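You operate a simulated robot arm through the tools that you are given. There is no shell and no other tool. Be economical: measure what you need, move in short steps, check, and stop when the job is done.

You run a simulated robot arm. Do the job below in one go: nothing can be reset, and whatever is moved stays where it is left.

## Task
Put things in order on the dining table top. At the end: the blue cloth is on the round board; the yellow bottle stands where the blue dal box stood; the blue dal box stands where the blue cloth stood; the orange cloth is on the teal tray; whatever was shut is shut again. Leave all else as you found it, and nothing knocked over.

Only the result counts: the job must be done as asked and must still hold three seconds after the hand-in. Knocking over, shifting, dropping, spilling or breaking anything else fails it. Flat cloth is picked up by pressing the open fingertips on it (5 to 10 N) and closing them slowly along it; thin cloth reads only 2 to 8 mm in the jaws.

## Robot
A 5-joint arm with a two-finger parallel gripper, fixed in place. Base frame: the origin is at the foot of the arm, x ahead of it, y to its left, z up; the work surface is at about z = 0. Lengths are in m, angles in degrees, forces in N, time in s.
With the tool pointing down near the work surface it reaches from about 0.26 to 0.68 m from the base axis. Its first joint turns from -66.0 to 66.0 degrees. The tool tilts only in the upright plane through the base axis and itself; it spins freely about its own axis. Payload 2.9 kg.
The tool frame sits at the grasp point between the pads (the TCP): z along the fingers, y along the line on which they close. The tips reach 0.03 m beyond it. The gripper opens to 0.11 m. The fingers are 0.02 m wide and 0.01 m thick; the gripper's body (0.048 by 0.112 m) begins 0.055 m behind the TCP.
Orientation is that of the tool frame in the base frame, as a unit quaternion [w, x, y, z]. With the fingers straight down and closing along the base's y, the tool's x points along the base's -x, its y along +y and its z along -z.

## Interface
- The arm moves only by the tool move_arm. Its argument "motion" is a list of rows, each a list of 7 numbers: the turn, a rotation vector about the tool's x, y, z in degrees, then the shift along the tool's x, y, z in mm, then the finger opening in mm, from 0 to 110. In form: [[rx, ry, rz, tx, ty, tz, gripper], ...]. A call has 1 to 8 rows; each row is the pose to reach, as a shift and turn from the pose commanded when the call began, along the tool's axes at that moment. Each row takes 0.2 s and may step no farther than 0.05 m and 8.6 degrees from the row before; otherwise, or with a gripper value out of range, the whole call is refused. Where a pose cannot be reached the arm comes as near as it can. A force on the tool above 40 N (or 10 N above the force at the start of the call, whichever is more), or a blocked arm, ends the call early, and 0.2 s more pass. The fingers move at their own pace (about 0.108 m/s each) and stop on an object; they squeeze with about 25 N. The grip force told is the motor's: it shows also when the fingers shut on nothing. Time passes only in rows, and 0.2 s behind the last, so rows that repeat a pose let the fingers close. The reply holds the time, the measured pose of the TCP, the force on the tool along the base axes, the opening and the grip force, in the units named above and with some noise, with the torque about the TCP (base axes, N m) and any sound that the robot's microphone picked up, and new pictures: "pictures" is both (left out), scene, wrist or none.
- Cameras (640 x 400 px; columns grow to the right, rows downward): "scene" is fixed at [0.0439, -0.4615, 0.5982]; the picture's right is [0.68, -0.73, 0.00], its down [-0.46, -0.43, -0.77] and it looks along [0.57, 0.53, -0.63] (base axes); focal length 319 px, centre (320, 200). "wrist" rides on the gripper at [0.072, 0.017, -0.103] in the tool frame; the picture's right is [-0.23, 0.97, 0.00], its down [-0.76, -0.18, -0.62] and it looks along [-0.61, -0.14, 0.78] (tool axes); focal length 222 px, centre (320, 200). There is no depth. A picture from a camera that has moved, and an enlarged one, comes with that camera's place and axes in the base frame and with its lens.
- inspect(camera, box): a new picture of the part [left, top, right, bottom] of that camera's present view, enlarged. It takes no simulated time.
- job_done(): hands the job in; it is judged then, once.

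Work in short steps. Places have to be worked out from the pictures, the camera data and where the tool is seen: move nearer, look again, correct. Check each grasp and each placing, and mend what went wrong. You have 120 turns and 200 pictures in all, those below and enlarged ones among them. Open the gripper and draw the arm clear of the work before you hand the job in, unless the task says otherwise; then end with one line.

The tools are called after "Call:" by a JSON object that holds its "name" and its "arguments". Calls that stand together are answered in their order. move_arm: Moves the arm, as the interface text tells. Its arguments: {"type":"object","properties":{"motion":{"type":"array"},"pictures":{"type":"string","enum":["both","scene","wrist","none"]}},"required":["motion"]} The other tools are called the same way: inspect (camera, box) takes an enlarged picture of a part of a camera's view; job_done () hands the job in.

At the start:

```text
time_s: 0.0
ee_pos: [0.4996, -0.0853, 0.3272]
tcp_rot: [0.0, 0.0, 1.0, 0.0]
wrist_force: [0.0, 0.7, 0.5]
wrist_torque: [0.01, -0.01, 0.02]
width: 0.1099
gripper_force: 0.1
```

scene: 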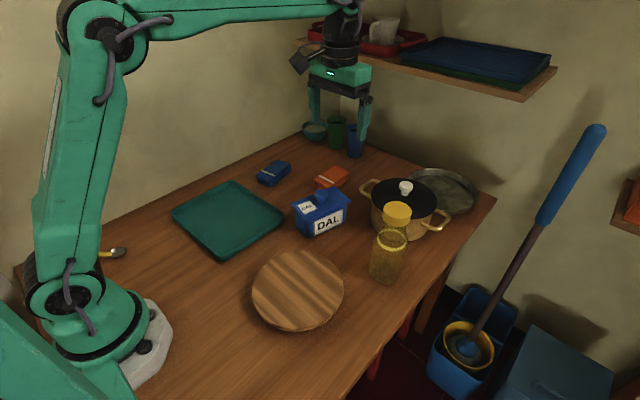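
wrist: 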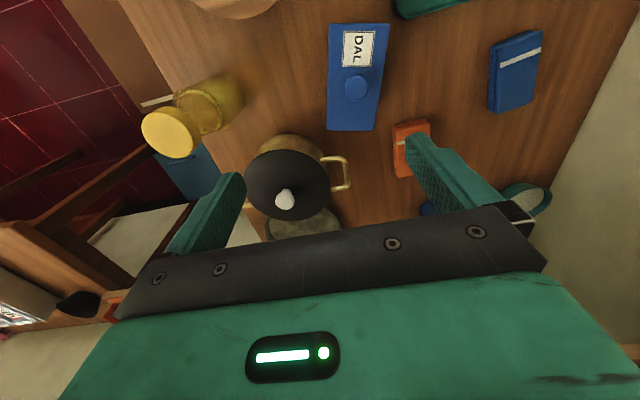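

I'll start by enlarging the key areas to identify objects before moving anything.

Call:
{"name": "inspect", "arguments": {"camera": "scene", "box": [240, 130, 400, 230]}}

Call:
{"name": "inspect", "arguments": {"camera": "scene", "box": [330, 160, 490, 300]}}

Call:
{"name": "inspect", "arguments": {"camera": "wrist", "box": [300, 0, 580, 220]}}

```text
4.00 times, centred on (320, 180) of scene
camera zoom: at [0.0439, -0.4615, 0.5982], right [0.68, -0.73, 0.0], down [-0.46, -0.43, -0.77], along [0.57, 0.53, -0.63], focal length 1275 px, centre (320, 280)
```

zoom: 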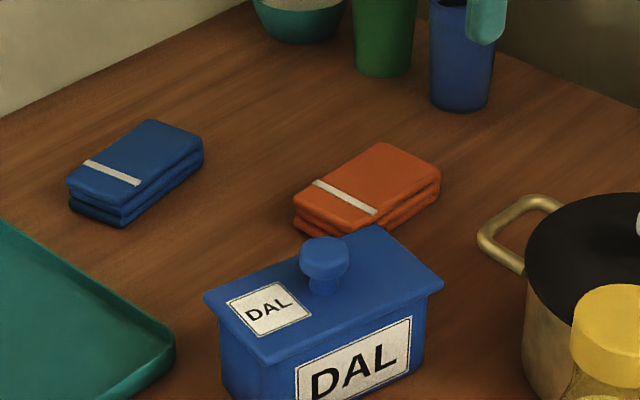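

```text
2.86 times, centred on (410, 230) of scene
camera zoom: at [0.0439, -0.4615, 0.5982], right [0.68, -0.73, 0.0], down [-0.46, -0.43, -0.77], along [0.57, 0.53, -0.63], focal length 911 px, centre (63, 114)
```

zoom: 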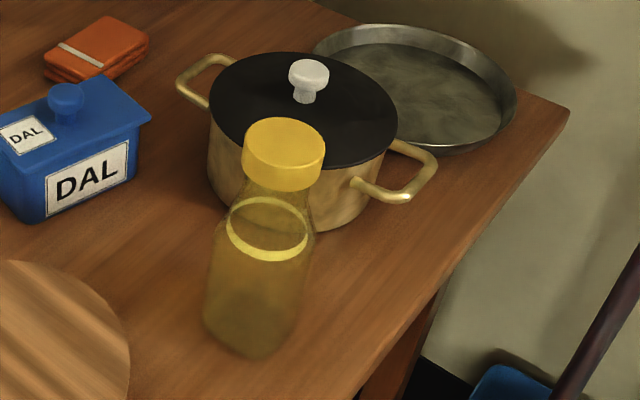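

```text
1.82 times, centred on (440, 110) of wrist
camera zoom: at [0.4263, -0.0674, 0.4326], right [0.23, 0.97, 0.0], down [0.76, -0.18, 0.62], along [0.61, -0.14, -0.78], focal length 404 px, centre (102, 364)
```

zoom: 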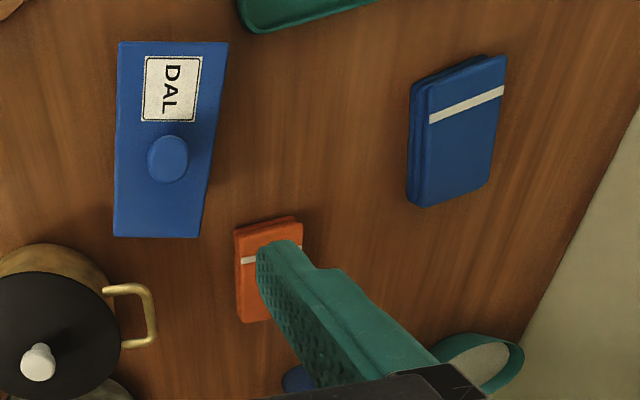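

Folded blue cloth is at about (0.567, 0.226), its long axis about 10° off x. I go above it, turned accordingly, and look.

Call:
{"name": "move_arm", "arguments": {"motion": [[0, 0, 0, -9, 42, 10, 110], [0, 0, 0, -18, 84, 25, 110], [0, 0, 0, -28, 128, 40, 110], [0, 0, 0, -38, 172, 55, 110], [0, 0, -3, -47, 216, 75, 110], [0, 0, -7, -57, 260, 95, 110], [0, 0, -10, -67, 300, 110, 110], [0, 0, -10, -67, 311, 127, 110]]}}

```text
time_s: 1.8
ee_pos: [0.5616, 0.2293, 0.2006]
tcp_rot: [-0.001, -0.088, 0.996, 0.0]
wrist_force: [0.3, -0.2, 0.1]
wrist_torque: [-0.04, 0.0, -0.01]
width: 0.1099
gripper_force: 0.0
camera wrist: at [0.4869, 0.2342, 0.3052], right [0.05, 1.0, 0.0], down [0.78, -0.04, 0.62], along [0.62, -0.03, -0.78], focal length 222 px, centre (320, 200)
```

scene: 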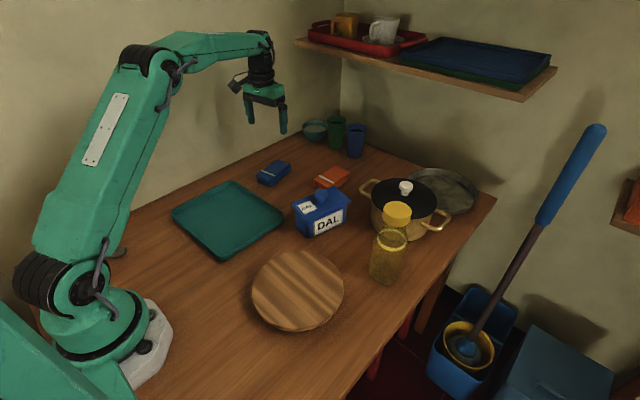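
wrist: 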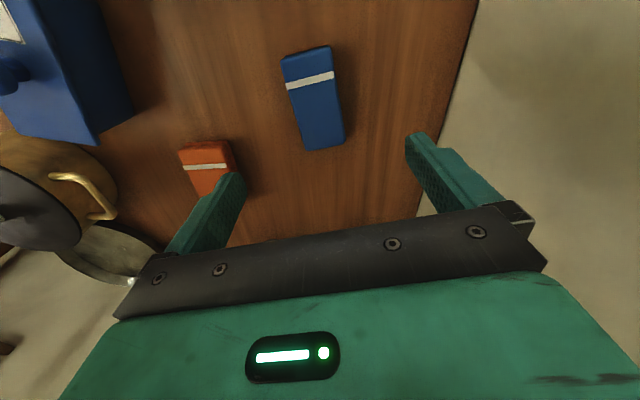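

The cloth lies between the fingers, centre about (0.562, 0.226). I descend straight until the tips are just above the table.

Call:
{"name": "move_arm", "arguments": {"motion": [[0, 0, 0, 0, -3, 45, 110], [0, 0, 0, 0, -3, 90, 110], [0, 0, 0, 0, -3, 130, 110], [0, 0, 0, 0, -3, 155, 110], [0, 0, 0, 0, -3, 163, 110], [0, 0, 0, 0, -3, 163, 110]]}}

```text
time_s: 3.2
ee_pos: [0.5675, 0.2239, 0.0362]
tcp_rot: [0.0, -0.088, 0.996, 0.0]
wrist_force: [0.0, -0.7, 0.2]
wrist_torque: [-0.01, -0.01, 0.02]
width: 0.1099
gripper_force: 0.0
camera wrist: at [0.4928, 0.2282, 0.1418], right [0.05, 1.0, 0.0], down [0.78, -0.04, 0.62], along [0.62, -0.03, -0.78], focal length 222 px, centre (320, 200)
```

scene: 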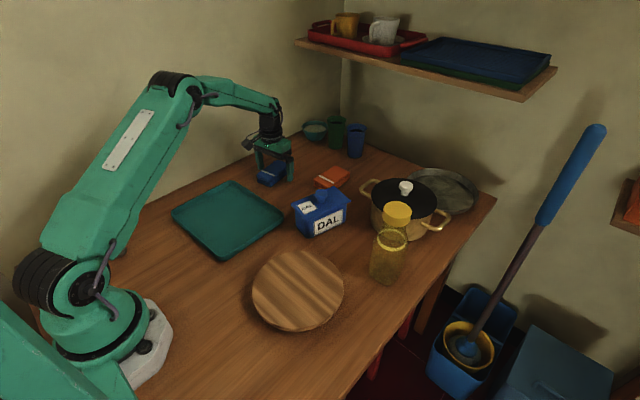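
wrist: 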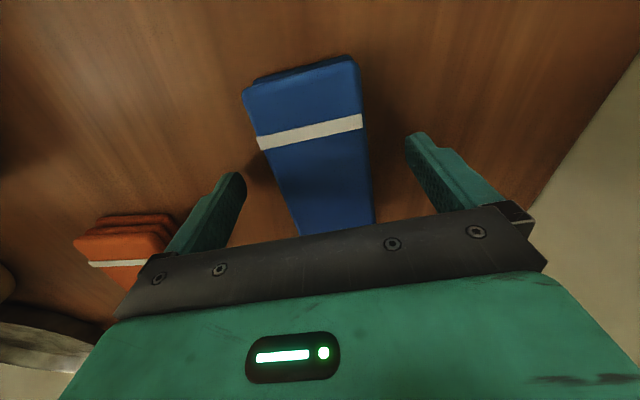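

Cloth centred between the fingers, no contact. I close on it.

Call:
{"name": "move_arm", "arguments": {"motion": [[0, 0, 0, 0, 0, 0, 70], [0, 0, 0, 0, 0, 0, 50], [0, 0, 0, 0, 0, 0, 35], [0, 0, 0, 0, 0, 0, 20], [0, 0, 0, 0, 0, 0, 10], [0, 0, 0, 0, 0, 0, 10]], "pictures": "wrist"}}

```text
time_s: 4.6
ee_pos: [0.5675, 0.2231, 0.0373]
tcp_rot: [0.0, -0.088, 0.996, 0.001]
wrist_force: [0.5, -0.3, 2.5]
wrist_torque: [0.01, -0.12, -0.05]
width: 0.0573
gripper_force: 25.0
camera wrist: at [0.4928, 0.2282, 0.1421], right [0.05, 1.0, 0.0], down [0.78, -0.04, 0.62], along [0.62, -0.03, -0.78], focal length 222 px, centre (320, 200)
```

wrist: 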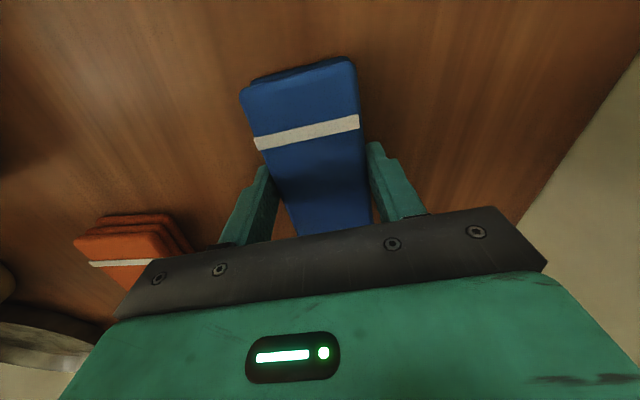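

Firm grip at 57 mm. I lift and begin carrying toward the round board at about (0.312, -0.148).

Call:
{"name": "move_arm", "arguments": {"motion": [[0, 0, 0, 0, 0, -30, 10], [0, 0, 0, 0, 0, -75, 10], [0, 0, 0, 0, 0, -120, 10], [0, 0, 0, 10, -10, -160, 10], [0, 0, 0, 40, -40, -170, 10], [0, 0, 0, 73, -75, -170, 10], [0, 0, 0, 106, -109, -170, 10], [0, 0, 0, 140, -143, -170, 10]], "pictures": "scene"}}

Call:
{"name": "move_arm", "arguments": {"motion": [[0, 0, 0, 33, -33, 0, 10], [0, 0, 0, 67, -67, 0, 10], [0, 0, 0, 100, -101, 0, 10], [0, 0, 0, 133, -135, 0, 10], [0, 0, 0, 160, -162, 0, 10], [0, 0, 0, 176, -179, 0, 10], [0, 0, 0, 176, -179, 40, 10], [0, 0, 0, 176, -179, 60, 10]]}}

```text
time_s: 6.4
ee_pos: [0.4525, 0.0608, 0.2081]
tcp_rot: [0.0, -0.088, 0.996, 0.0]
wrist_force: [0.3, 0.2, -0.2]
wrist_torque: [0.0, 0.0, 0.0]
width: 0.057
gripper_force: 24.8
```

scene: 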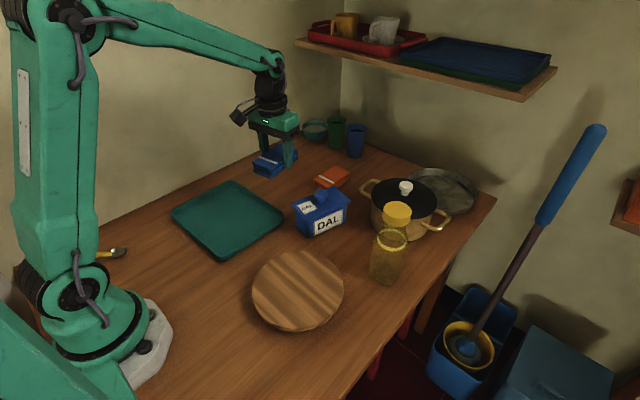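

```text
time_s: 8.2
ee_pos: [0.311, -0.1525, 0.1477]
tcp_rot: [0.0, -0.088, 0.996, 0.0]
wrist_force: [0.5, -0.4, -0.3]
wrist_torque: [0.04, 0.01, 0.03]
width: 0.0572
gripper_force: 25.2
camera wrist: at [0.2367, -0.1473, 0.2534], right [0.05, 1.0, 0.0], down [0.78, -0.04, 0.62], along [0.62, -0.03, -0.78], focal length 222 px, centre (320, 200)
```

scene: 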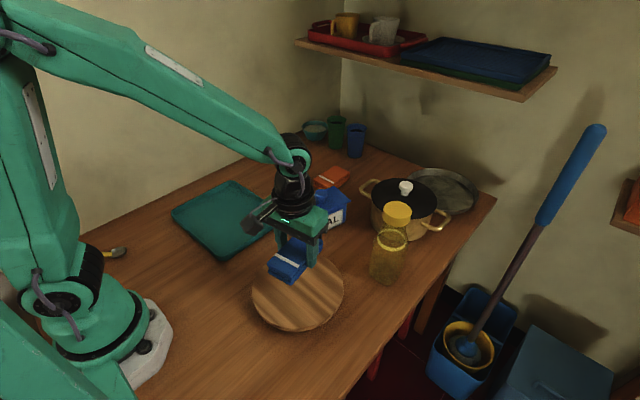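
wrist: 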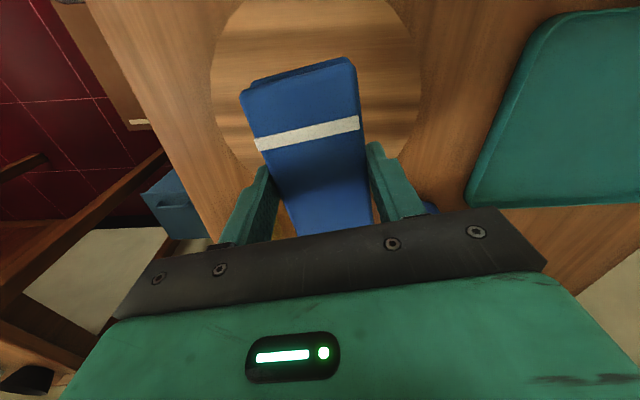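

The cloth is over the board's centre. I descend in short steps and watch the force for contact.

Call:
{"name": "move_arm", "arguments": {"motion": [[0, 0, 0, -2, 6, 40, 10], [0, 0, 0, -2, 6, 70, 10], [0, 0, 0, -2, 6, 78, 10], [0, 0, 0, -2, 6, 84, 10]], "pictures": "scene"}}

Call:
{"name": "inspect", "arguments": {"camera": "scene", "box": [240, 210, 360, 340]}}

```text
time_s: 9.0
ee_pos: [0.3141, -0.1444, 0.0771]
tcp_rot: [0.0, -0.087, 0.996, 0.0]
wrist_force: [-4.1, 1.3, 9.4]
wrist_torque: [0.07, -0.01, 0.05]
width: 0.0572
gripper_force: 25.2
stopped in row 3: the force on the tool passed its limit at 62 N (the readings are from after the stop); the commanded pose is now the measured one
```

scene: 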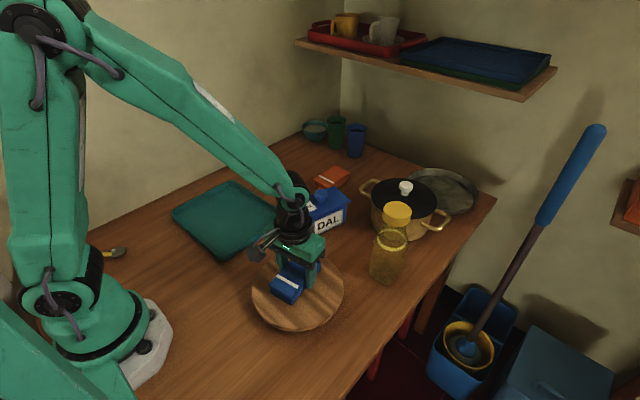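

```text
3.08 times, centred on (300, 275) of scene
camera zoom: at [0.0438, -0.4615, 0.5982], right [0.68, -0.73, 0.0], down [-0.46, -0.43, -0.77], along [0.57, 0.53, -0.63], focal length 981 px, centre (382, -31)
```

zoom: 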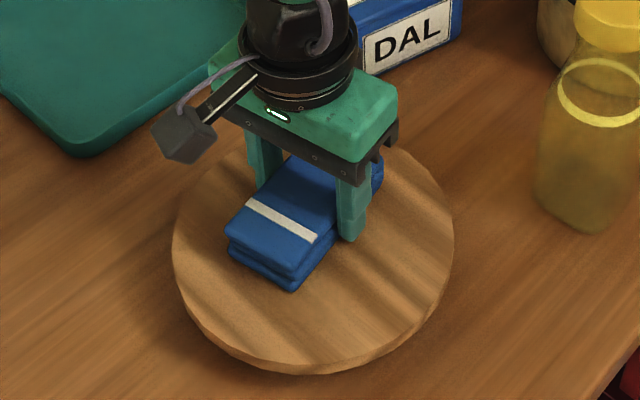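

Contact is made on the board (its top is about 4 cm up). I release gently and back off upward.

Call:
{"name": "move_arm", "arguments": {"motion": [[0, 0, 0, 0, 0, -1, 60], [0, 0, 0, 0, 0, -1, 75], [0, 0, 0, 0, 0, -1, 90], [0, 0, 0, 0, 0, -1, 90], [0, 0, 0, 0, 0, -40, 90], [0, 0, 0, 0, 0, -85, 90], [0, 0, 0, 0, 0, -130, 90]]}}

Call:
{"name": "inspect", "arguments": {"camera": "scene", "box": [240, 210, 360, 340]}}

```text
time_s: 10.6
ee_pos: [0.3136, -0.1424, 0.2087]
tcp_rot: [0.0, -0.088, 0.996, -0.001]
wrist_force: [0.3, 0.8, 0.0]
wrist_torque: [0.0, -0.01, 0.0]
width: 0.0896
gripper_force: 0.1
camera wrist: at [0.2382, -0.1383, 0.3135], right [0.05, 1.0, 0.0], down [0.78, -0.04, 0.62], along [0.62, -0.03, -0.78], focal length 222 px, centre (320, 200)
```

scene: 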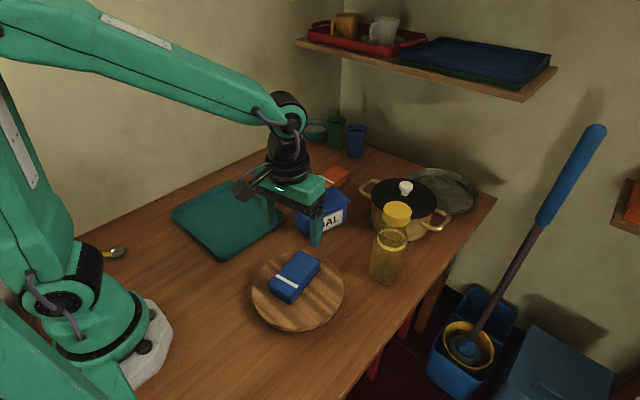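
wrist: 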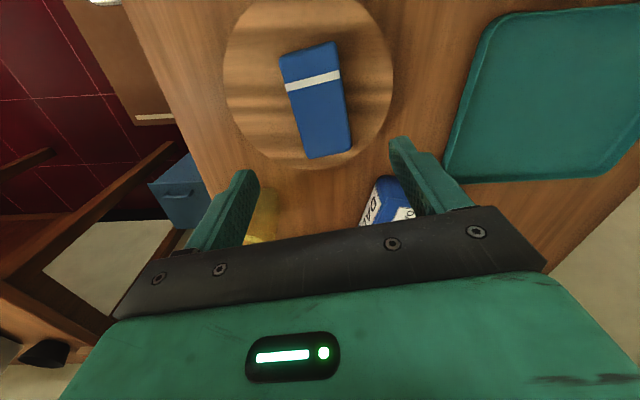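

```text
3.08 times, centred on (300, 275) of scene
camera zoom: at [0.0439, -0.4615, 0.5982], right [0.68, -0.73, 0.0], down [-0.46, -0.43, -0.77], along [0.57, 0.53, -0.63], focal length 981 px, centre (382, -31)
```

zoom: 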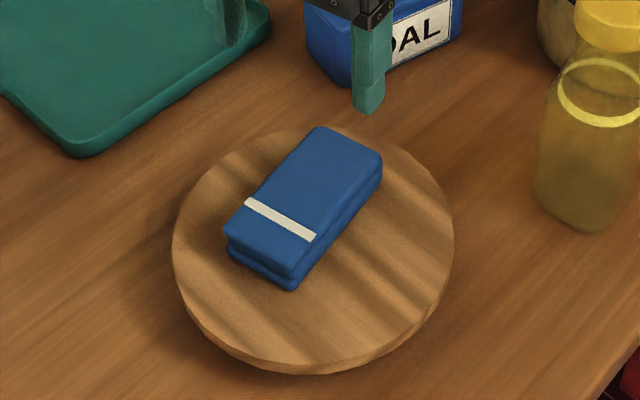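

The blue cloth lies wholly on the board. The dal box is lidded with an overhanging lid, so I plan to grip its body from the side, below the lid, with a tilted tool and the camera on top. I raise the tool and spin it about 167°.

Call:
{"name": "move_arm", "arguments": {"motion": [[0, 0, -8.4, -3, 15, -15, 90], [0, 0, -16.8, -6, 30, -30, 90], [0, 0, -25.2, -10, 45, -45, 90], [0, 0, -33.6, -14, 60, -60, 90], [0, 0, -42, -17, 75, -75, 90], [0, 0, -50.4, -20, 90, -90, 90], [0, 0, -58.8, -24, 105, -90, 90], [0, 0, -67.2, -27, 120, -90, 90]], "pictures": "none"}}

Call:
{"name": "move_arm", "arguments": {"motion": [[0, 0, -8.4, 0, 0, 0, 90], [0, 0, -16.8, 0, 0, 0, 90], [0, 0, -25.2, 0, 0, 0, 90], [0, 0, -33.6, 0, 0, 0, 90], [0, 0, -42, 0, 0, 0, 90], [0, 0, -50.4, 0, 0, 0, 90], [0, 0, -58.8, 0, 0, 0, 90], [0, 0, -67.2, 0, 0, 0, 90]], "pictures": "none"}}

Call:
{"name": "move_arm", "arguments": {"motion": [[0, 0, -8.4, 0, 0, 0, 110], [0, 0, -16.8, 0, 0, 0, 110], [0, 0, -25.2, 0, 0, 0, 110], [0, 0, -32.4, 0, 0, 0, 110], [0, 0, -32.4, 0, 0, 0, 110]]}}

Call:
{"name": "inspect", "arguments": {"camera": "scene", "box": [270, 160, 390, 250]}}

```text
time_s: 12.4
ee_pos: [0.3185, -0.0203, 0.296]
tcp_rot: [0.0, -0.625, 0.78, -0.001]
wrist_force: [-0.5, -0.6, 0.7]
wrist_torque: [-0.04, -0.06, -0.02]
width: 0.0902
gripper_force: 0.0
```

```text
time_s: 14.2
ee_pos: [0.3185, -0.0206, 0.2975]
tcp_rot: [-0.001, 0.953, -0.304, 0.0]
wrist_force: [-0.4, -0.3, -1.0]
wrist_torque: [0.0, -0.04, -0.01]
width: 0.09
gripper_force: 0.0
```

```text
time_s: 15.4
ee_pos: [0.3156, 0.0242, 0.2958]
tcp_rot: [-0.001, 1.0, -0.028, 0.0]
wrist_force: [-1.0, 0.1, -0.7]
wrist_torque: [0.0, -0.02, 0.02]
width: 0.1099
gripper_force: 0.0
out of reach, approached as far as the arm can: row 3, 4, 5
camera wrist: at [0.3869, 0.003, 0.4011], right [-0.28, -0.96, 0.0], down [-0.75, 0.22, 0.62], along [-0.6, 0.18, -0.78], focal length 222 px, centre (320, 200)
```

scene: 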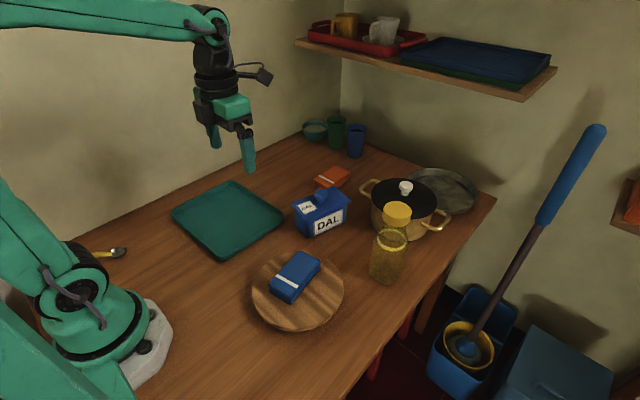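
wrist: 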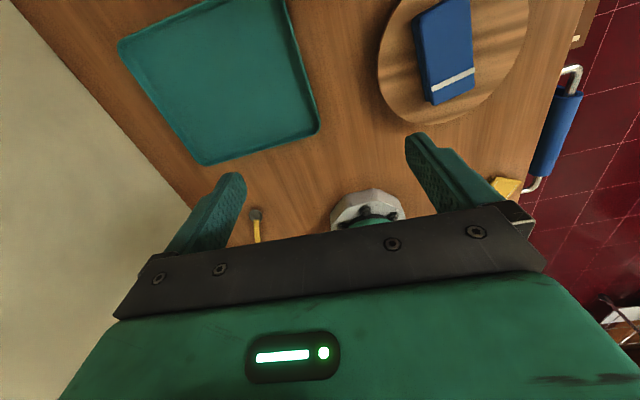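

```text
4.44 times, centred on (330, 205) of scene
camera zoom: at [0.0439, -0.4615, 0.5982], right [0.68, -0.73, 0.0], down [-0.46, -0.43, -0.77], along [0.57, 0.53, -0.63], focal length 1417 px, centre (276, 178)
```

zoom: 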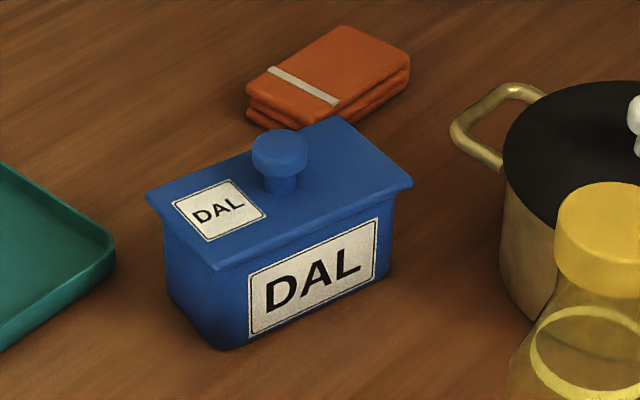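

Spin stops 8° short of a full 180°, so instead I'll use the normal spin and tilt 45°; the camera then still clears the table. Body of the box is about 0.117 × 0.061, centre (0.512, -0.029), lid underside near 0.067. I unspin and move near x 0.40.

Call:
{"name": "move_arm", "arguments": {"motion": [[0, 0, 8.4, 11, 4, 3, 110], [0, 0, 16.8, 22, 8, 6, 110], [0, 0, 25.2, 33, 12, 9, 110], [0, 0, 33.6, 44, 16, 12, 110], [0, 0, 42, 55, 20, 16, 110], [0, 0, 50.4, 65, 25, 20, 110], [0, 0, 58.8, 76, 30, 23, 110], [0, 0, 67.2, 86, 35, 26, 110]], "pictures": "none"}}

Call:
{"name": "move_arm", "arguments": {"motion": [[0, 0, 8.4, 0, 0, 0, 110], [0, 0, 16.8, 0, 0, 0, 110], [0, 0, 25.2, 0, 0, 0, 110], [0, 0, 33.6, 0, 0, 0, 110], [0, 0, 42, 0, 0, 0, 110], [0, 0, 50.4, 0, 0, 0, 110], [0, 0, 58.8, 0, 0, 0, 110], [0, 0, 67.2, 0, 0, 0, 110]], "pictures": "none"}}

Call:
{"name": "move_arm", "arguments": {"motion": [[0, 0, 8.4, 0, 0, 0, 110], [0, 0, 16.8, 0, 0, 0, 110], [0, 0, 25.2, 0, 0, 0, 110], [0, 0, 33.6, 0, 0, 0, 110], [0, 0, 42, 0, 0, 0, 110], [0, 0, 44.6, 0, 0, 0, 110], [0, 0, 44.6, 0, 0, 0, 110]], "pictures": "none"}}

```text
time_s: 17.2
ee_pos: [0.4015, -0.0148, 0.2714]
tcp_rot: [0.0, 0.817, -0.577, 0.0]
wrist_force: [0.2, -0.4, 1.3]
wrist_torque: [0.02, 0.02, 0.02]
width: 0.11
gripper_force: 0.0
```

```text
time_s: 19.0
ee_pos: [0.4024, -0.0161, 0.2716]
tcp_rot: [0.0, -0.361, 0.933, 0.0]
wrist_force: [0.1, -0.6, 0.0]
wrist_torque: [0.01, -0.01, 0.02]
width: 0.1098
gripper_force: 0.1
```

```text
time_s: 20.6
ee_pos: [0.4019, -0.0154, 0.2706]
tcp_rot: [0.0, 0.019, 1.0, 0.001]
wrist_force: [-0.3, -0.7, -0.4]
wrist_torque: [0.02, 0.02, 0.0]
width: 0.1102
gripper_force: 0.1
```

Yaw is now aligned with the radial plane (about -2.2°). Now I tilt 45° with the TCP held at the same height.

Call:
{"name": "move_arm", "arguments": {"motion": [[0, -8, 0, 0, 0, 0, 110], [0, -16, 0, 0, 0, 0, 110], [0, -24, 0, 0, 0, 0, 110], [0, -32, 0, 0, 0, 0, 110], [0, -40, 0, 0, 0, 0, 110], [0, -45, 0, 0, 0, 0, 110], [0, -45, 0, 0, 0, 0, 110]]}}

```text
time_s: 22.2
ee_pos: [0.4029, -0.0149, 0.2717]
tcp_rot: [0.382, 0.017, 0.924, -0.007]
wrist_force: [-0.3, -0.3, 0.3]
wrist_torque: [0.01, -0.01, -0.02]
width: 0.1099
gripper_force: 0.0
camera wrist: at [0.2778, 0.0068, 0.2945], right [0.2, 0.97, 0.16], down [0.09, -0.18, 0.98], along [0.98, -0.18, -0.12], focal length 222 px, centre (320, 200)
```

scene: 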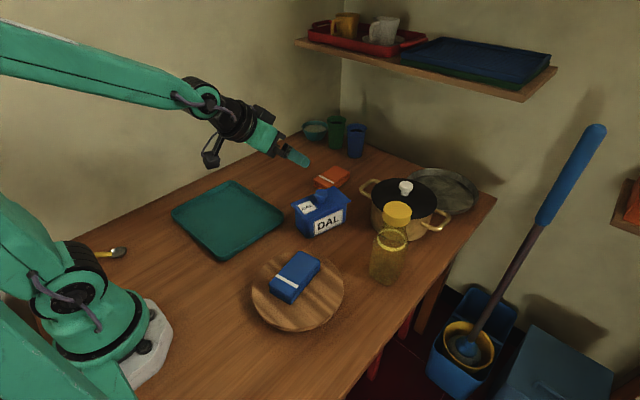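
wrist: 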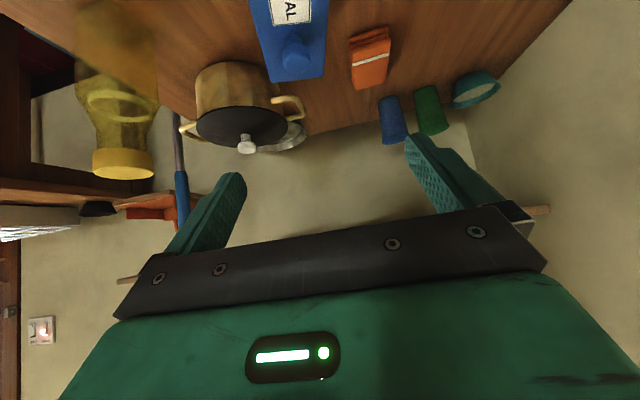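

Tilt reached exactly. I descend straight to z 0.11 with the open fingers still in front of and above the box, and look.

Call:
{"name": "move_arm", "arguments": {"motion": [[0, 0, 0, 30, -1, 30, 110], [0, 0, 0, 60, -2, 60, 110], [0, 0, 0, 90, -3, 92, 110], [0, 0, 0, 109, -3, 119, 110], [0, 0, 0, 109, -3, 119, 110]]}}

Call:
{"name": "inspect", "arguments": {"camera": "scene", "box": [240, 140, 380, 250]}}

```text
time_s: 23.4
ee_pos: [0.4076, -0.0182, 0.1089]
tcp_rot: [0.384, 0.018, 0.923, -0.009]
wrist_force: [-0.3, 0.1, 0.3]
wrist_torque: [0.01, -0.01, 0.0]
width: 0.1099
gripper_force: 0.0
camera wrist: at [0.2848, 0.0041, 0.1318], right [0.2, 0.97, 0.16], down [0.09, -0.18, 0.98], along [0.98, -0.18, -0.12], focal length 222 px, centre (320, 200)
```

scene: 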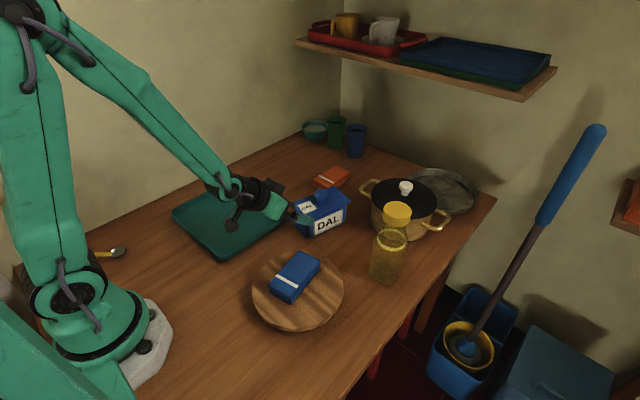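
wrist: 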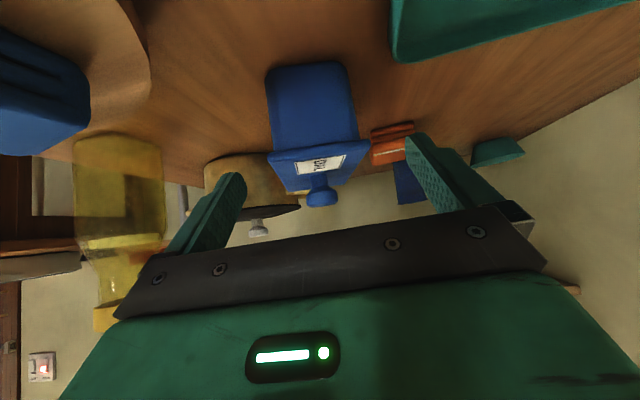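

```text
3.64 times, centred on (310, 195) of scene
camera zoom: at [0.0439, -0.4615, 0.5982], right [0.68, -0.73, 0.0], down [-0.46, -0.43, -0.77], along [0.57, 0.53, -0.63], focal length 1159 px, centre (356, 218)
```

zoom: 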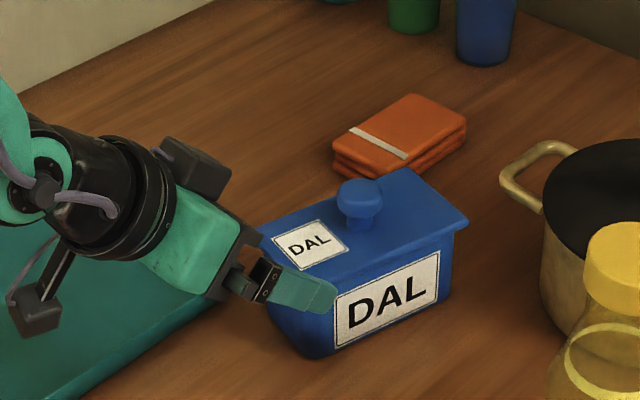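

The box sits centred between the fingers. I move along the finger direction to straddle the body, under the lid.

Call:
{"name": "move_arm", "arguments": {"motion": [[0, 0, 0, 19, 0, 20, 110], [0, 0, 0, 20, 0, 45, 110], [0, 0, 0, 20, 0, 70, 110], [0, 0, 0, 20, 0, 85, 110], [0, 0, 0, 20, 0, 89, 110], [0, 0, 0, 20, 0, 89, 110]]}}

Call:
{"name": "inspect", "arguments": {"camera": "scene", "box": [260, 160, 370, 250]}}

```text
time_s: 24.8
ee_pos: [0.4577, -0.0198, 0.0314]
tcp_rot: [0.383, 0.018, 0.924, -0.009]
wrist_force: [-0.2, -0.6, 0.2]
wrist_torque: [0.01, -0.01, 0.0]
width: 0.1099
gripper_force: 0.1
camera wrist: at [0.3339, 0.0023, 0.0551], right [0.2, 0.97, 0.16], down [0.09, -0.18, 0.98], along [0.98, -0.18, -0.12], focal length 222 px, centre (320, 200)
```

scene: 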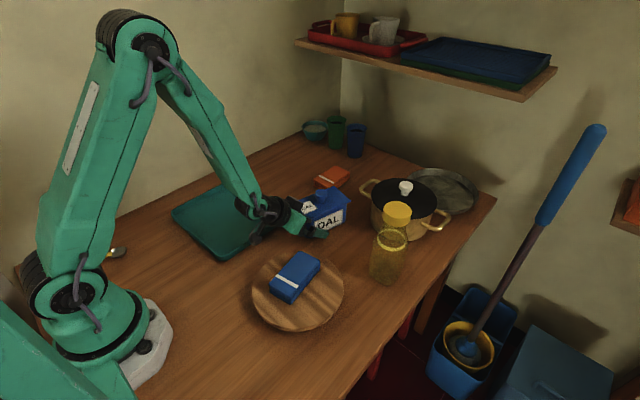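
wrist: 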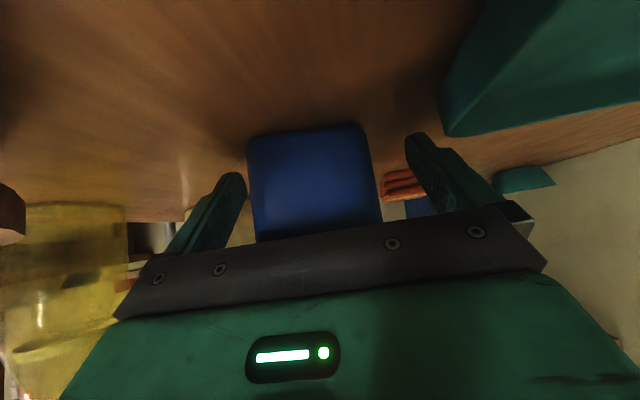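

```text
4.44 times, centred on (315, 205) of scene
camera zoom: at [0.0439, -0.4615, 0.5982], right [0.68, -0.73, 0.0], down [-0.46, -0.43, -0.77], along [0.57, 0.53, -0.63], focal length 1417 px, centre (342, 178)
```

zoom: 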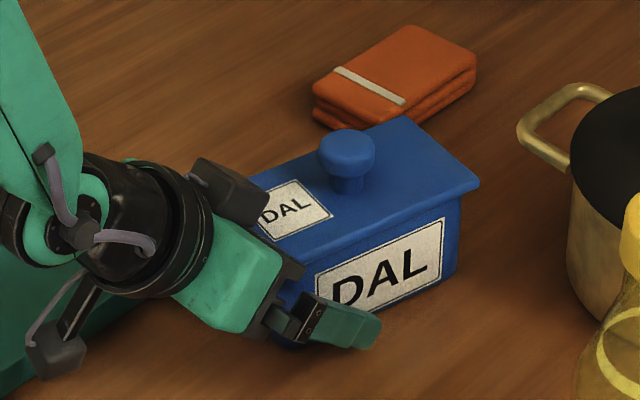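

Fingers straddle the body below the lid, free of contact. I close slowly.

Call:
{"name": "move_arm", "arguments": {"motion": [[0, 0, 0, 0, 0, 0, 95], [0, 0, 0, 0, 0, 0, 85], [0, 0, 0, 0, 0, 0, 79], [0, 0, 0, 0, 0, 0, 75], [0, 0, 0, 0, 0, 0, 71], [0, 0, 0, 0, 0, 0, 67], [0, 0, 0, 0, 0, 0, 63], [0, 0, 0, 0, 0, 0, 60]], "pictures": "wrist"}}

Call:
{"name": "inspect", "arguments": {"camera": "scene", "box": [260, 160, 370, 250]}}

```text
time_s: 26.6
ee_pos: [0.4579, -0.0199, 0.0321]
tcp_rot: [0.383, 0.018, 0.924, -0.01]
wrist_force: [0.0, 1.8, 1.5]
wrist_torque: [0.24, -0.12, 0.15]
width: 0.0698
gripper_force: 24.7
camera wrist: at [0.3338, 0.0024, 0.0552], right [0.2, 0.97, 0.16], down [0.09, -0.18, 0.98], along [0.98, -0.18, -0.12], focal length 222 px, centre (320, 200)
```

wrist: 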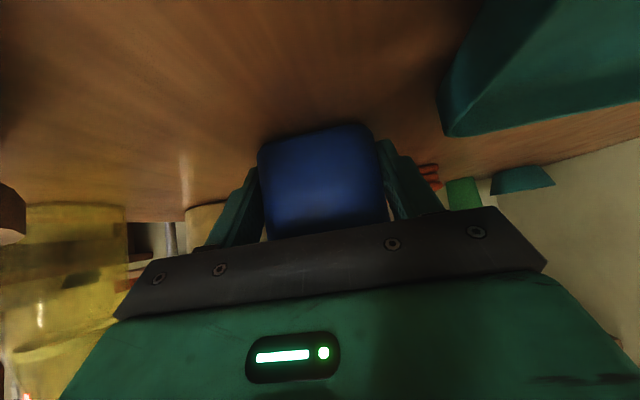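

```text
4.44 times, centred on (315, 205) of scene
camera zoom: at [0.0439, -0.4615, 0.5982], right [0.68, -0.73, 0.0], down [-0.46, -0.43, -0.77], along [0.57, 0.53, -0.63], focal length 1417 px, centre (342, 178)
```

zoom: 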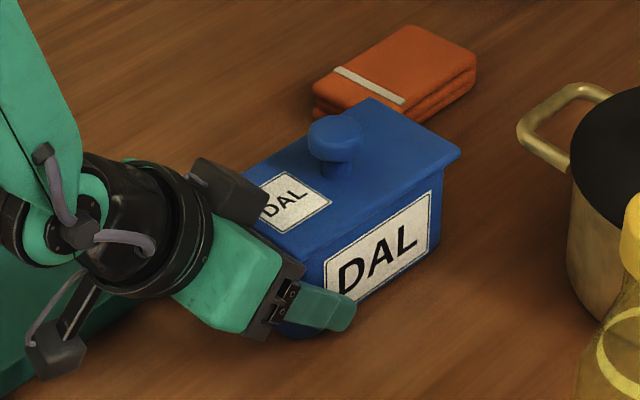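

Box gripped (70 mm), turned in line with the fingers, lid still seated. I squeeze fully and lift 25 mm to test.

Call:
{"name": "move_arm", "arguments": {"motion": [[0, 0, 0, 0, 0, 0, 40], [0, 0, 0, -4, 0, -4, 40], [0, 0, 0, -9, 0, -9, 40], [0, 0, 0, -14, 0, -14, 40], [0, 0, 0, -18, 0, -18, 40], [0, 0, 0, -18, 0, -18, 40]], "pictures": "wrist"}}

Call:
{"name": "inspect", "arguments": {"camera": "scene", "box": [260, 160, 370, 250]}}

```text
time_s: 28.0
ee_pos: [0.4583, -0.0205, 0.0582]
tcp_rot: [0.383, 0.018, 0.923, -0.01]
wrist_force: [-0.3, -0.2, -3.9]
wrist_torque: [0.01, 0.24, -0.01]
width: 0.0701
gripper_force: 24.7
camera wrist: at [0.3337, 0.0017, 0.0812], right [0.2, 0.97, 0.16], down [0.09, -0.18, 0.98], along [0.98, -0.18, -0.12], focal length 222 px, centre (320, 200)
```

wrist: 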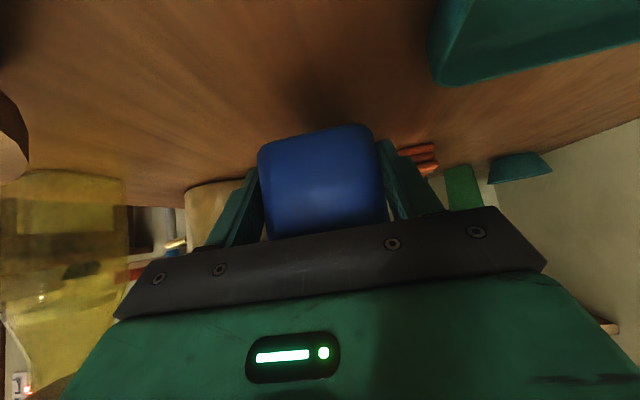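

```text
4.44 times, centred on (315, 205) of scene
camera zoom: at [0.0439, -0.4615, 0.5982], right [0.68, -0.73, 0.0], down [-0.46, -0.43, -0.77], along [0.57, 0.53, -0.63], focal length 1417 px, centre (342, 178)
```

zoom: 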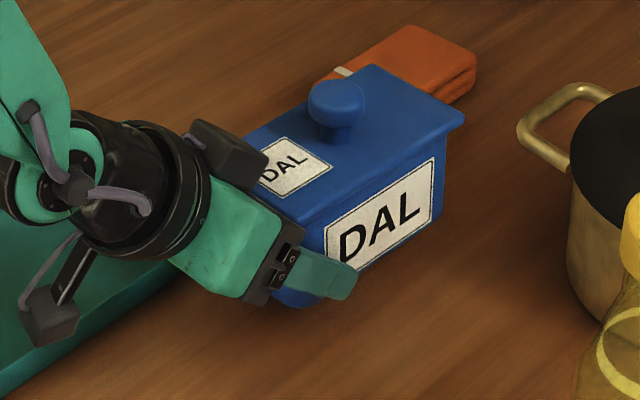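

Lid and box lift together, 3.9 N, level. Box centre is about 57 mm ahead of the TCP. I raise further, then swing to the cloth's old place at about (0.565, 0.225).

Call:
{"name": "move_arm", "arguments": {"motion": [[0, 0, 0, -20, 0, -20, 40], [0, 0, 0, -45, 0, -45, 40], [0, 0, 0, -70, 0, -70, 40], [0, 0, 0, -70, 0, -70, 40]], "pictures": "none"}}

Call:
{"name": "move_arm", "arguments": {"motion": [[-2.1, 0, -2.1, -4, 28, 4, 40], [-4.3, 0, -4.3, -8, 57, 8, 40], [-6.4, 0, -6.4, -12, 85, 12, 40], [-8.6, 0, -8.6, -16, 114, 16, 40], [-10.7, 0, -10.7, -20, 142, 20, 40], [-12.8, 0, -12.8, -24, 170, 24, 40], [-15, 0, -15, -28, 199, 28, 40], [-17.1, 0, -17.1, -31.5, 227, 31.5, 40]]}}

```text
time_s: 29.0
ee_pos: [0.4571, -0.0218, 0.1561]
tcp_rot: [0.382, 0.019, 0.924, -0.01]
wrist_force: [0.4, -0.1, -4.9]
wrist_torque: [0.01, 0.25, 0.03]
width: 0.07
gripper_force: 24.7
```

```text
time_s: 30.8
ee_pos: [0.5126, 0.205, 0.1551]
tcp_rot: [0.376, -0.177, 0.907, 0.071]
wrist_force: [0.2, 0.1, -3.5]
wrist_torque: [-0.1, 0.21, -0.03]
width: 0.0698
gripper_force: 25.1
camera wrist: at [0.3908, 0.1738, 0.1793], right [-0.22, 0.96, 0.16], down [0.16, -0.12, 0.98], along [0.96, 0.24, -0.12], focal length 222 px, centre (320, 200)
```

scene: 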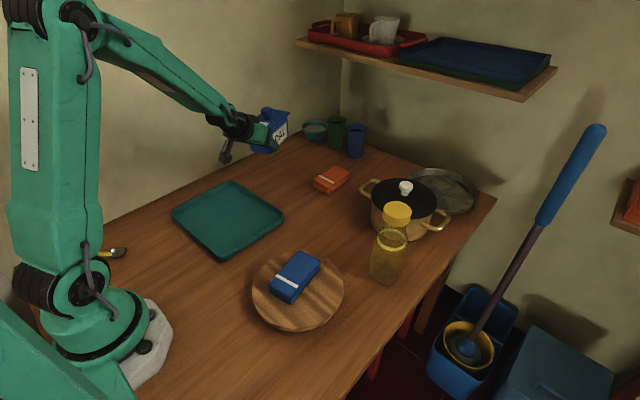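
wrist: 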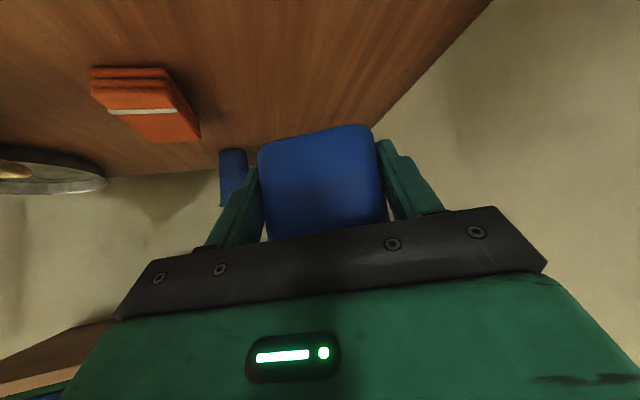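

Box is above its target and the way is clear. I descend part-way and check the camera's clearance over the tray.

Call:
{"name": "move_arm", "arguments": {"motion": [[0, 0, 0, 25, 0, 25, 40], [0, 0, 0, 50, 0, 50, 40], [0, 0, 0, 67, 0, 67, 40], [0, 0, 0, 67, 0, 67, 40]], "pictures": "none"}}

Call:
{"name": "inspect", "arguments": {"camera": "scene", "box": [200, 120, 340, 230]}}

```text
time_s: 31.8
ee_pos: [0.5111, 0.2046, 0.0593]
tcp_rot: [0.376, -0.176, 0.907, 0.071]
wrist_force: [0.1, 0.0, -4.3]
wrist_torque: [-0.05, 0.21, -0.01]
width: 0.07
gripper_force: 25.0
```

```text
3.64 times, centred on (270, 175) of scene
camera zoom: at [0.0439, -0.4615, 0.5982], right [0.68, -0.73, 0.0], down [-0.46, -0.43, -0.77], along [0.57, 0.53, -0.63], focal length 1159 px, centre (502, 291)
```

zoom: 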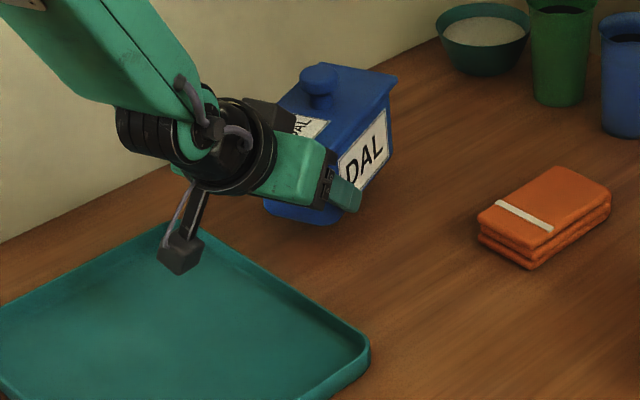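

Camera hangs over the tray's floor with enough height. I lower the last 27 mm in small steps.

Call:
{"name": "move_arm", "arguments": {"motion": [[0, 0, 0, 8, 0, 8, 40], [0, 0, 0, 14, 0, 14, 40], [0, 0, 0, 17, 0, 17, 40], [0, 0, 0, 18.5, 0, 18.5, 40], [0, 0, 0, 19.5, 0, 19.5, 40], [0, 0, 0, 19.5, 0, 19.5, 40]], "pictures": "none"}}

Call:
{"name": "inspect", "arguments": {"camera": "scene", "box": [200, 120, 340, 230]}}

```text
time_s: 33.2
ee_pos: [0.5102, 0.2048, 0.0348]
tcp_rot: [0.375, -0.177, 0.907, 0.073]
wrist_force: [0.3, -0.6, -4.3]
wrist_torque: [-0.07, 0.22, 0.03]
width: 0.0699
gripper_force: 24.6
```

```text
3.64 times, centred on (270, 175) of scene
camera zoom: at [0.0439, -0.4615, 0.5982], right [0.68, -0.73, 0.0], down [-0.46, -0.43, -0.77], along [0.57, 0.53, -0.63], focal length 1159 px, centre (502, 291)
```

zoom: 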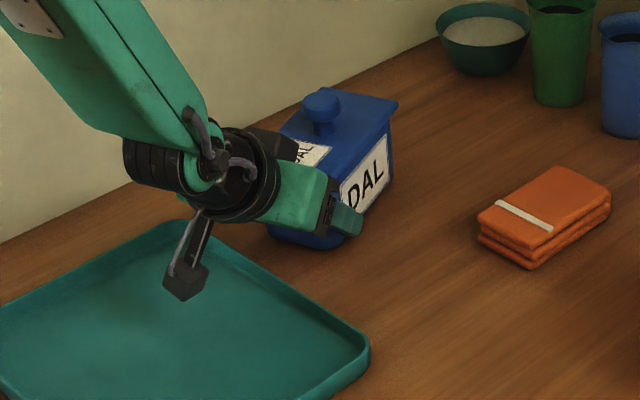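

Still carrying the full weight; a little lower, watching the force.

Call:
{"name": "move_arm", "arguments": {"motion": [[0, 0, 0, 0.7, 0, 0.7, 40], [0, 0, 0, 1.4, 0, 1.4, 40], [0, 0, 0, 2.1, 0, 2.1, 40], [0, 0, 0, 2.1, 0, 2.1, 40]], "pictures": "none"}}

```text
time_s: 34.2
ee_pos: [0.5097, 0.2051, 0.032]
tcp_rot: [0.377, -0.176, 0.906, 0.072]
wrist_force: [-1.0, 0.7, -1.5]
wrist_torque: [0.04, 0.09, 0.07]
width: 0.07
gripper_force: 24.9
```

Load is transferring to the table. One last small step, then open gradually and retreat along the finger axis.

Call:
{"name": "move_arm", "arguments": {"motion": [[0, 0, 0, 0.6, 0, 0.6, 40], [0, 0, 0, 0.6, 0, 0.6, 73], [0, 0, 0, 0.6, 0, 0.6, 85], [0, 0, 0, 0.6, 0, 0.6, 110], [0, 0, 0, 0.6, 0, 0.6, 110], [0, 0, 0, 0, 0, -25, 110], [0, 0, 0, -5, 0, -65, 110], [0, 0, 0, -10, 0, -110, 110]], "pictures": "both"}}

Call:
{"name": "inspect", "arguments": {"camera": "scene", "box": [200, 120, 340, 230]}}

```text
time_s: 36.0
ee_pos: [0.4442, 0.1817, 0.1146]
tcp_rot: [0.376, -0.177, 0.907, 0.074]
wrist_force: [-0.1, -0.5, -0.4]
wrist_torque: [0.01, 0.02, 0.03]
width: 0.1102
gripper_force: 0.0
camera wrist: at [0.3229, 0.1496, 0.138], right [-0.22, 0.96, 0.16], down [0.16, -0.13, 0.98], along [0.96, 0.24, -0.12], focal length 222 px, centre (320, 200)
```

scene: 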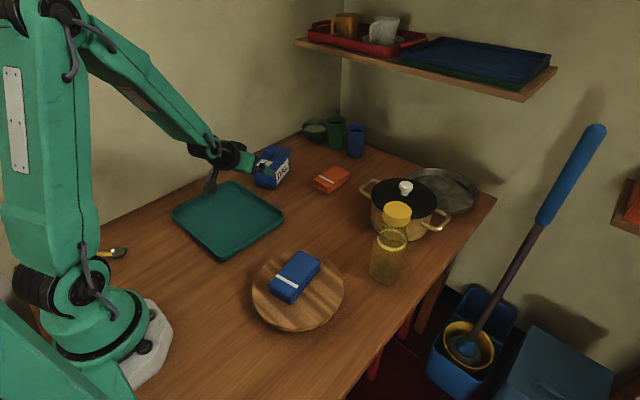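
wrist: 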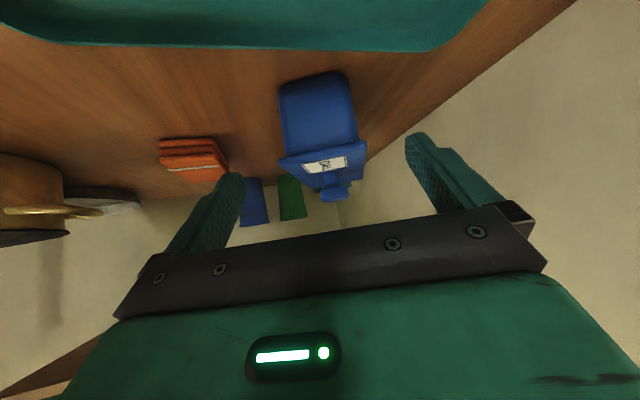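

```text
3.64 times, centred on (270, 175) of scene
camera zoom: at [0.0439, -0.4615, 0.5982], right [0.68, -0.73, 0.0], down [-0.46, -0.43, -0.77], along [0.57, 0.53, -0.63], focal length 1159 px, centre (502, 291)
```

zoom: 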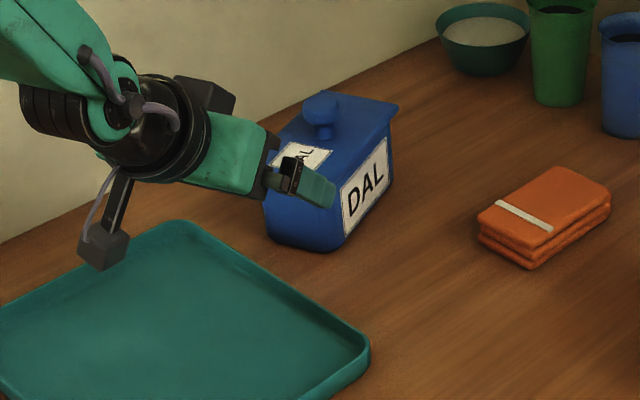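

Dal box stands in the cloth's place, lid on. Next the bottle at about (0.486, -0.256); I raise and swing toward it in this tilted pose for a close look.

Call:
{"name": "move_arm", "arguments": {"motion": [[0, 0, 0, -20, 0, -30, 110], [0, 0, 0, -40, 0, -60, 110], [5.6, 0, 5.6, -40, -45, -60, 110], [11.2, 0, 11.2, -40, -90, -60, 110], [16.8, 0, 16.8, -40, -135, -60, 110], [22.4, 0, 22.4, -40, -180, -60, 110], [28, 0, 28, -40, -225, -60, 110], [28, 0, 28, -40, -225, -60, 110]], "pictures": "none"}}

```text
time_s: 37.8
ee_pos: [0.51, -0.0489, 0.186]
tcp_rot: [0.379, 0.104, 0.919, 0.006]
wrist_force: [-0.3, -0.3, -0.3]
wrist_torque: [0.02, 0.03, 0.01]
width: 0.1102
gripper_force: 0.0
out of reach, approached as far as the arm can: row 4, 5, 6, 7, 8
```

The arm's azimuth and my commanded turn disagreed, leaving a small roll. I correct orientation while moving to in front of the bottle.

Call:
{"name": "move_arm", "arguments": {"motion": [[3.1, -0.3, 1.7, 6, -34, -19, 110], [6.2, -0.6, 3.4, 11, -69, -39, 110], [9.3, -0.8, 5, 17, -103, -58, 110], [12.4, -1.1, 6.7, 23, -138, -78, 110], [15.5, -1.4, 8.4, 28.5, -172, -97, 110], [15.5, -1.4, 8.4, 28.5, -172, -97, 110]]}}

```text
time_s: 39.2
ee_pos: [0.3941, -0.2067, 0.2215]
tcp_rot: [0.371, 0.22, 0.897, -0.091]
wrist_force: [0.7, -0.4, 0.3]
wrist_torque: [0.0, -0.01, -0.03]
width: 0.1097
gripper_force: 0.2
camera wrist: at [0.2898, -0.1337, 0.2452], right [0.59, 0.79, 0.16], down [0.0, -0.2, 0.98], along [0.8, -0.58, -0.12], focal length 222 px, centre (320, 200)
```

scene: 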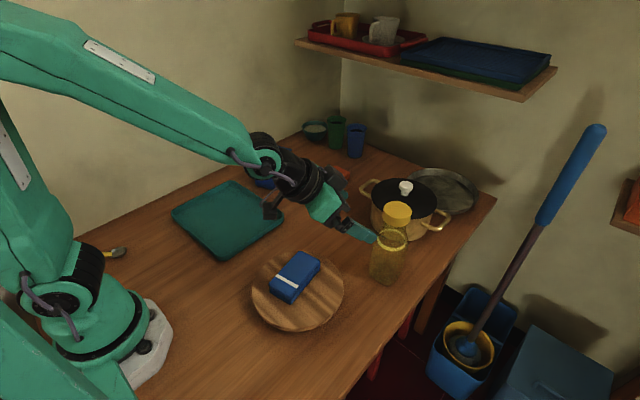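
wrist: 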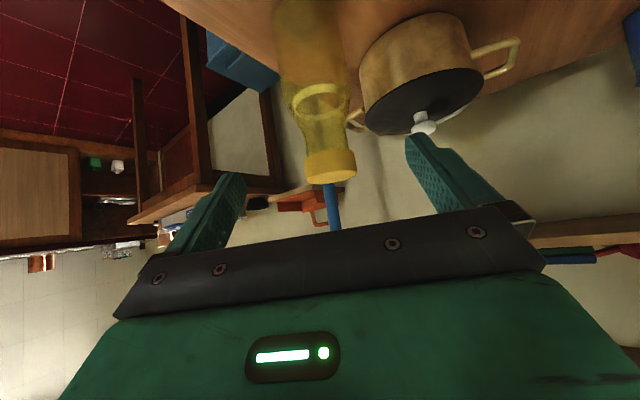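

Call:
{"name": "inspect", "arguments": {"camera": "wrist", "box": [240, 0, 420, 200]}}

Call:
{"name": "inspect", "arguments": {"camera": "scene", "box": [340, 170, 450, 300]}}

```text
2.00 times, centred on (330, 100) of wrist
camera zoom: at [0.2898, -0.1337, 0.2452], right [0.59, 0.79, 0.16], down [0.0, -0.2, 0.98], along [0.8, -0.58, -0.12], focal length 444 px, centre (300, 400)
```

zoom: 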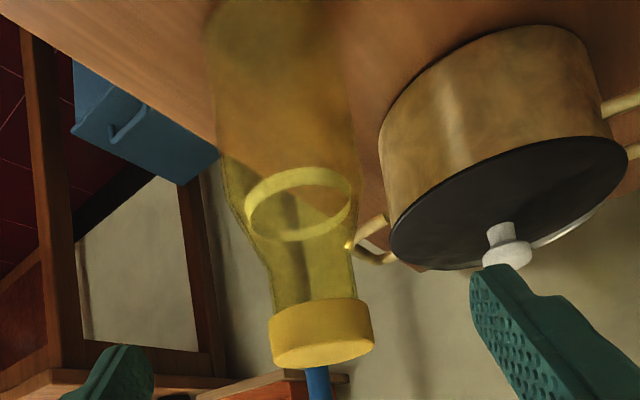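

```text
3.08 times, centred on (395, 235) of scene
camera zoom: at [0.0439, -0.4615, 0.5982], right [0.68, -0.73, 0.0], down [-0.46, -0.43, -0.77], along [0.57, 0.53, -0.63], focal length 981 px, centre (89, 92)
```

zoom: 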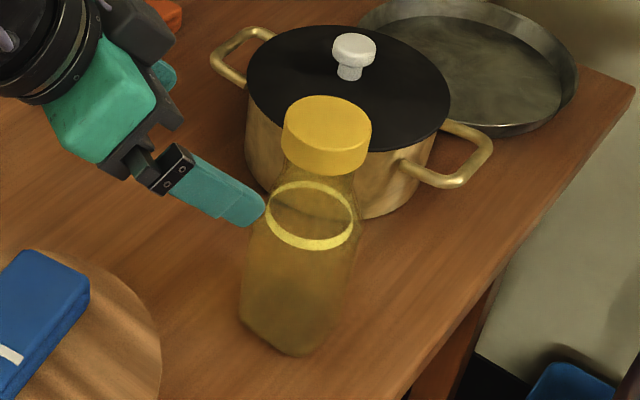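

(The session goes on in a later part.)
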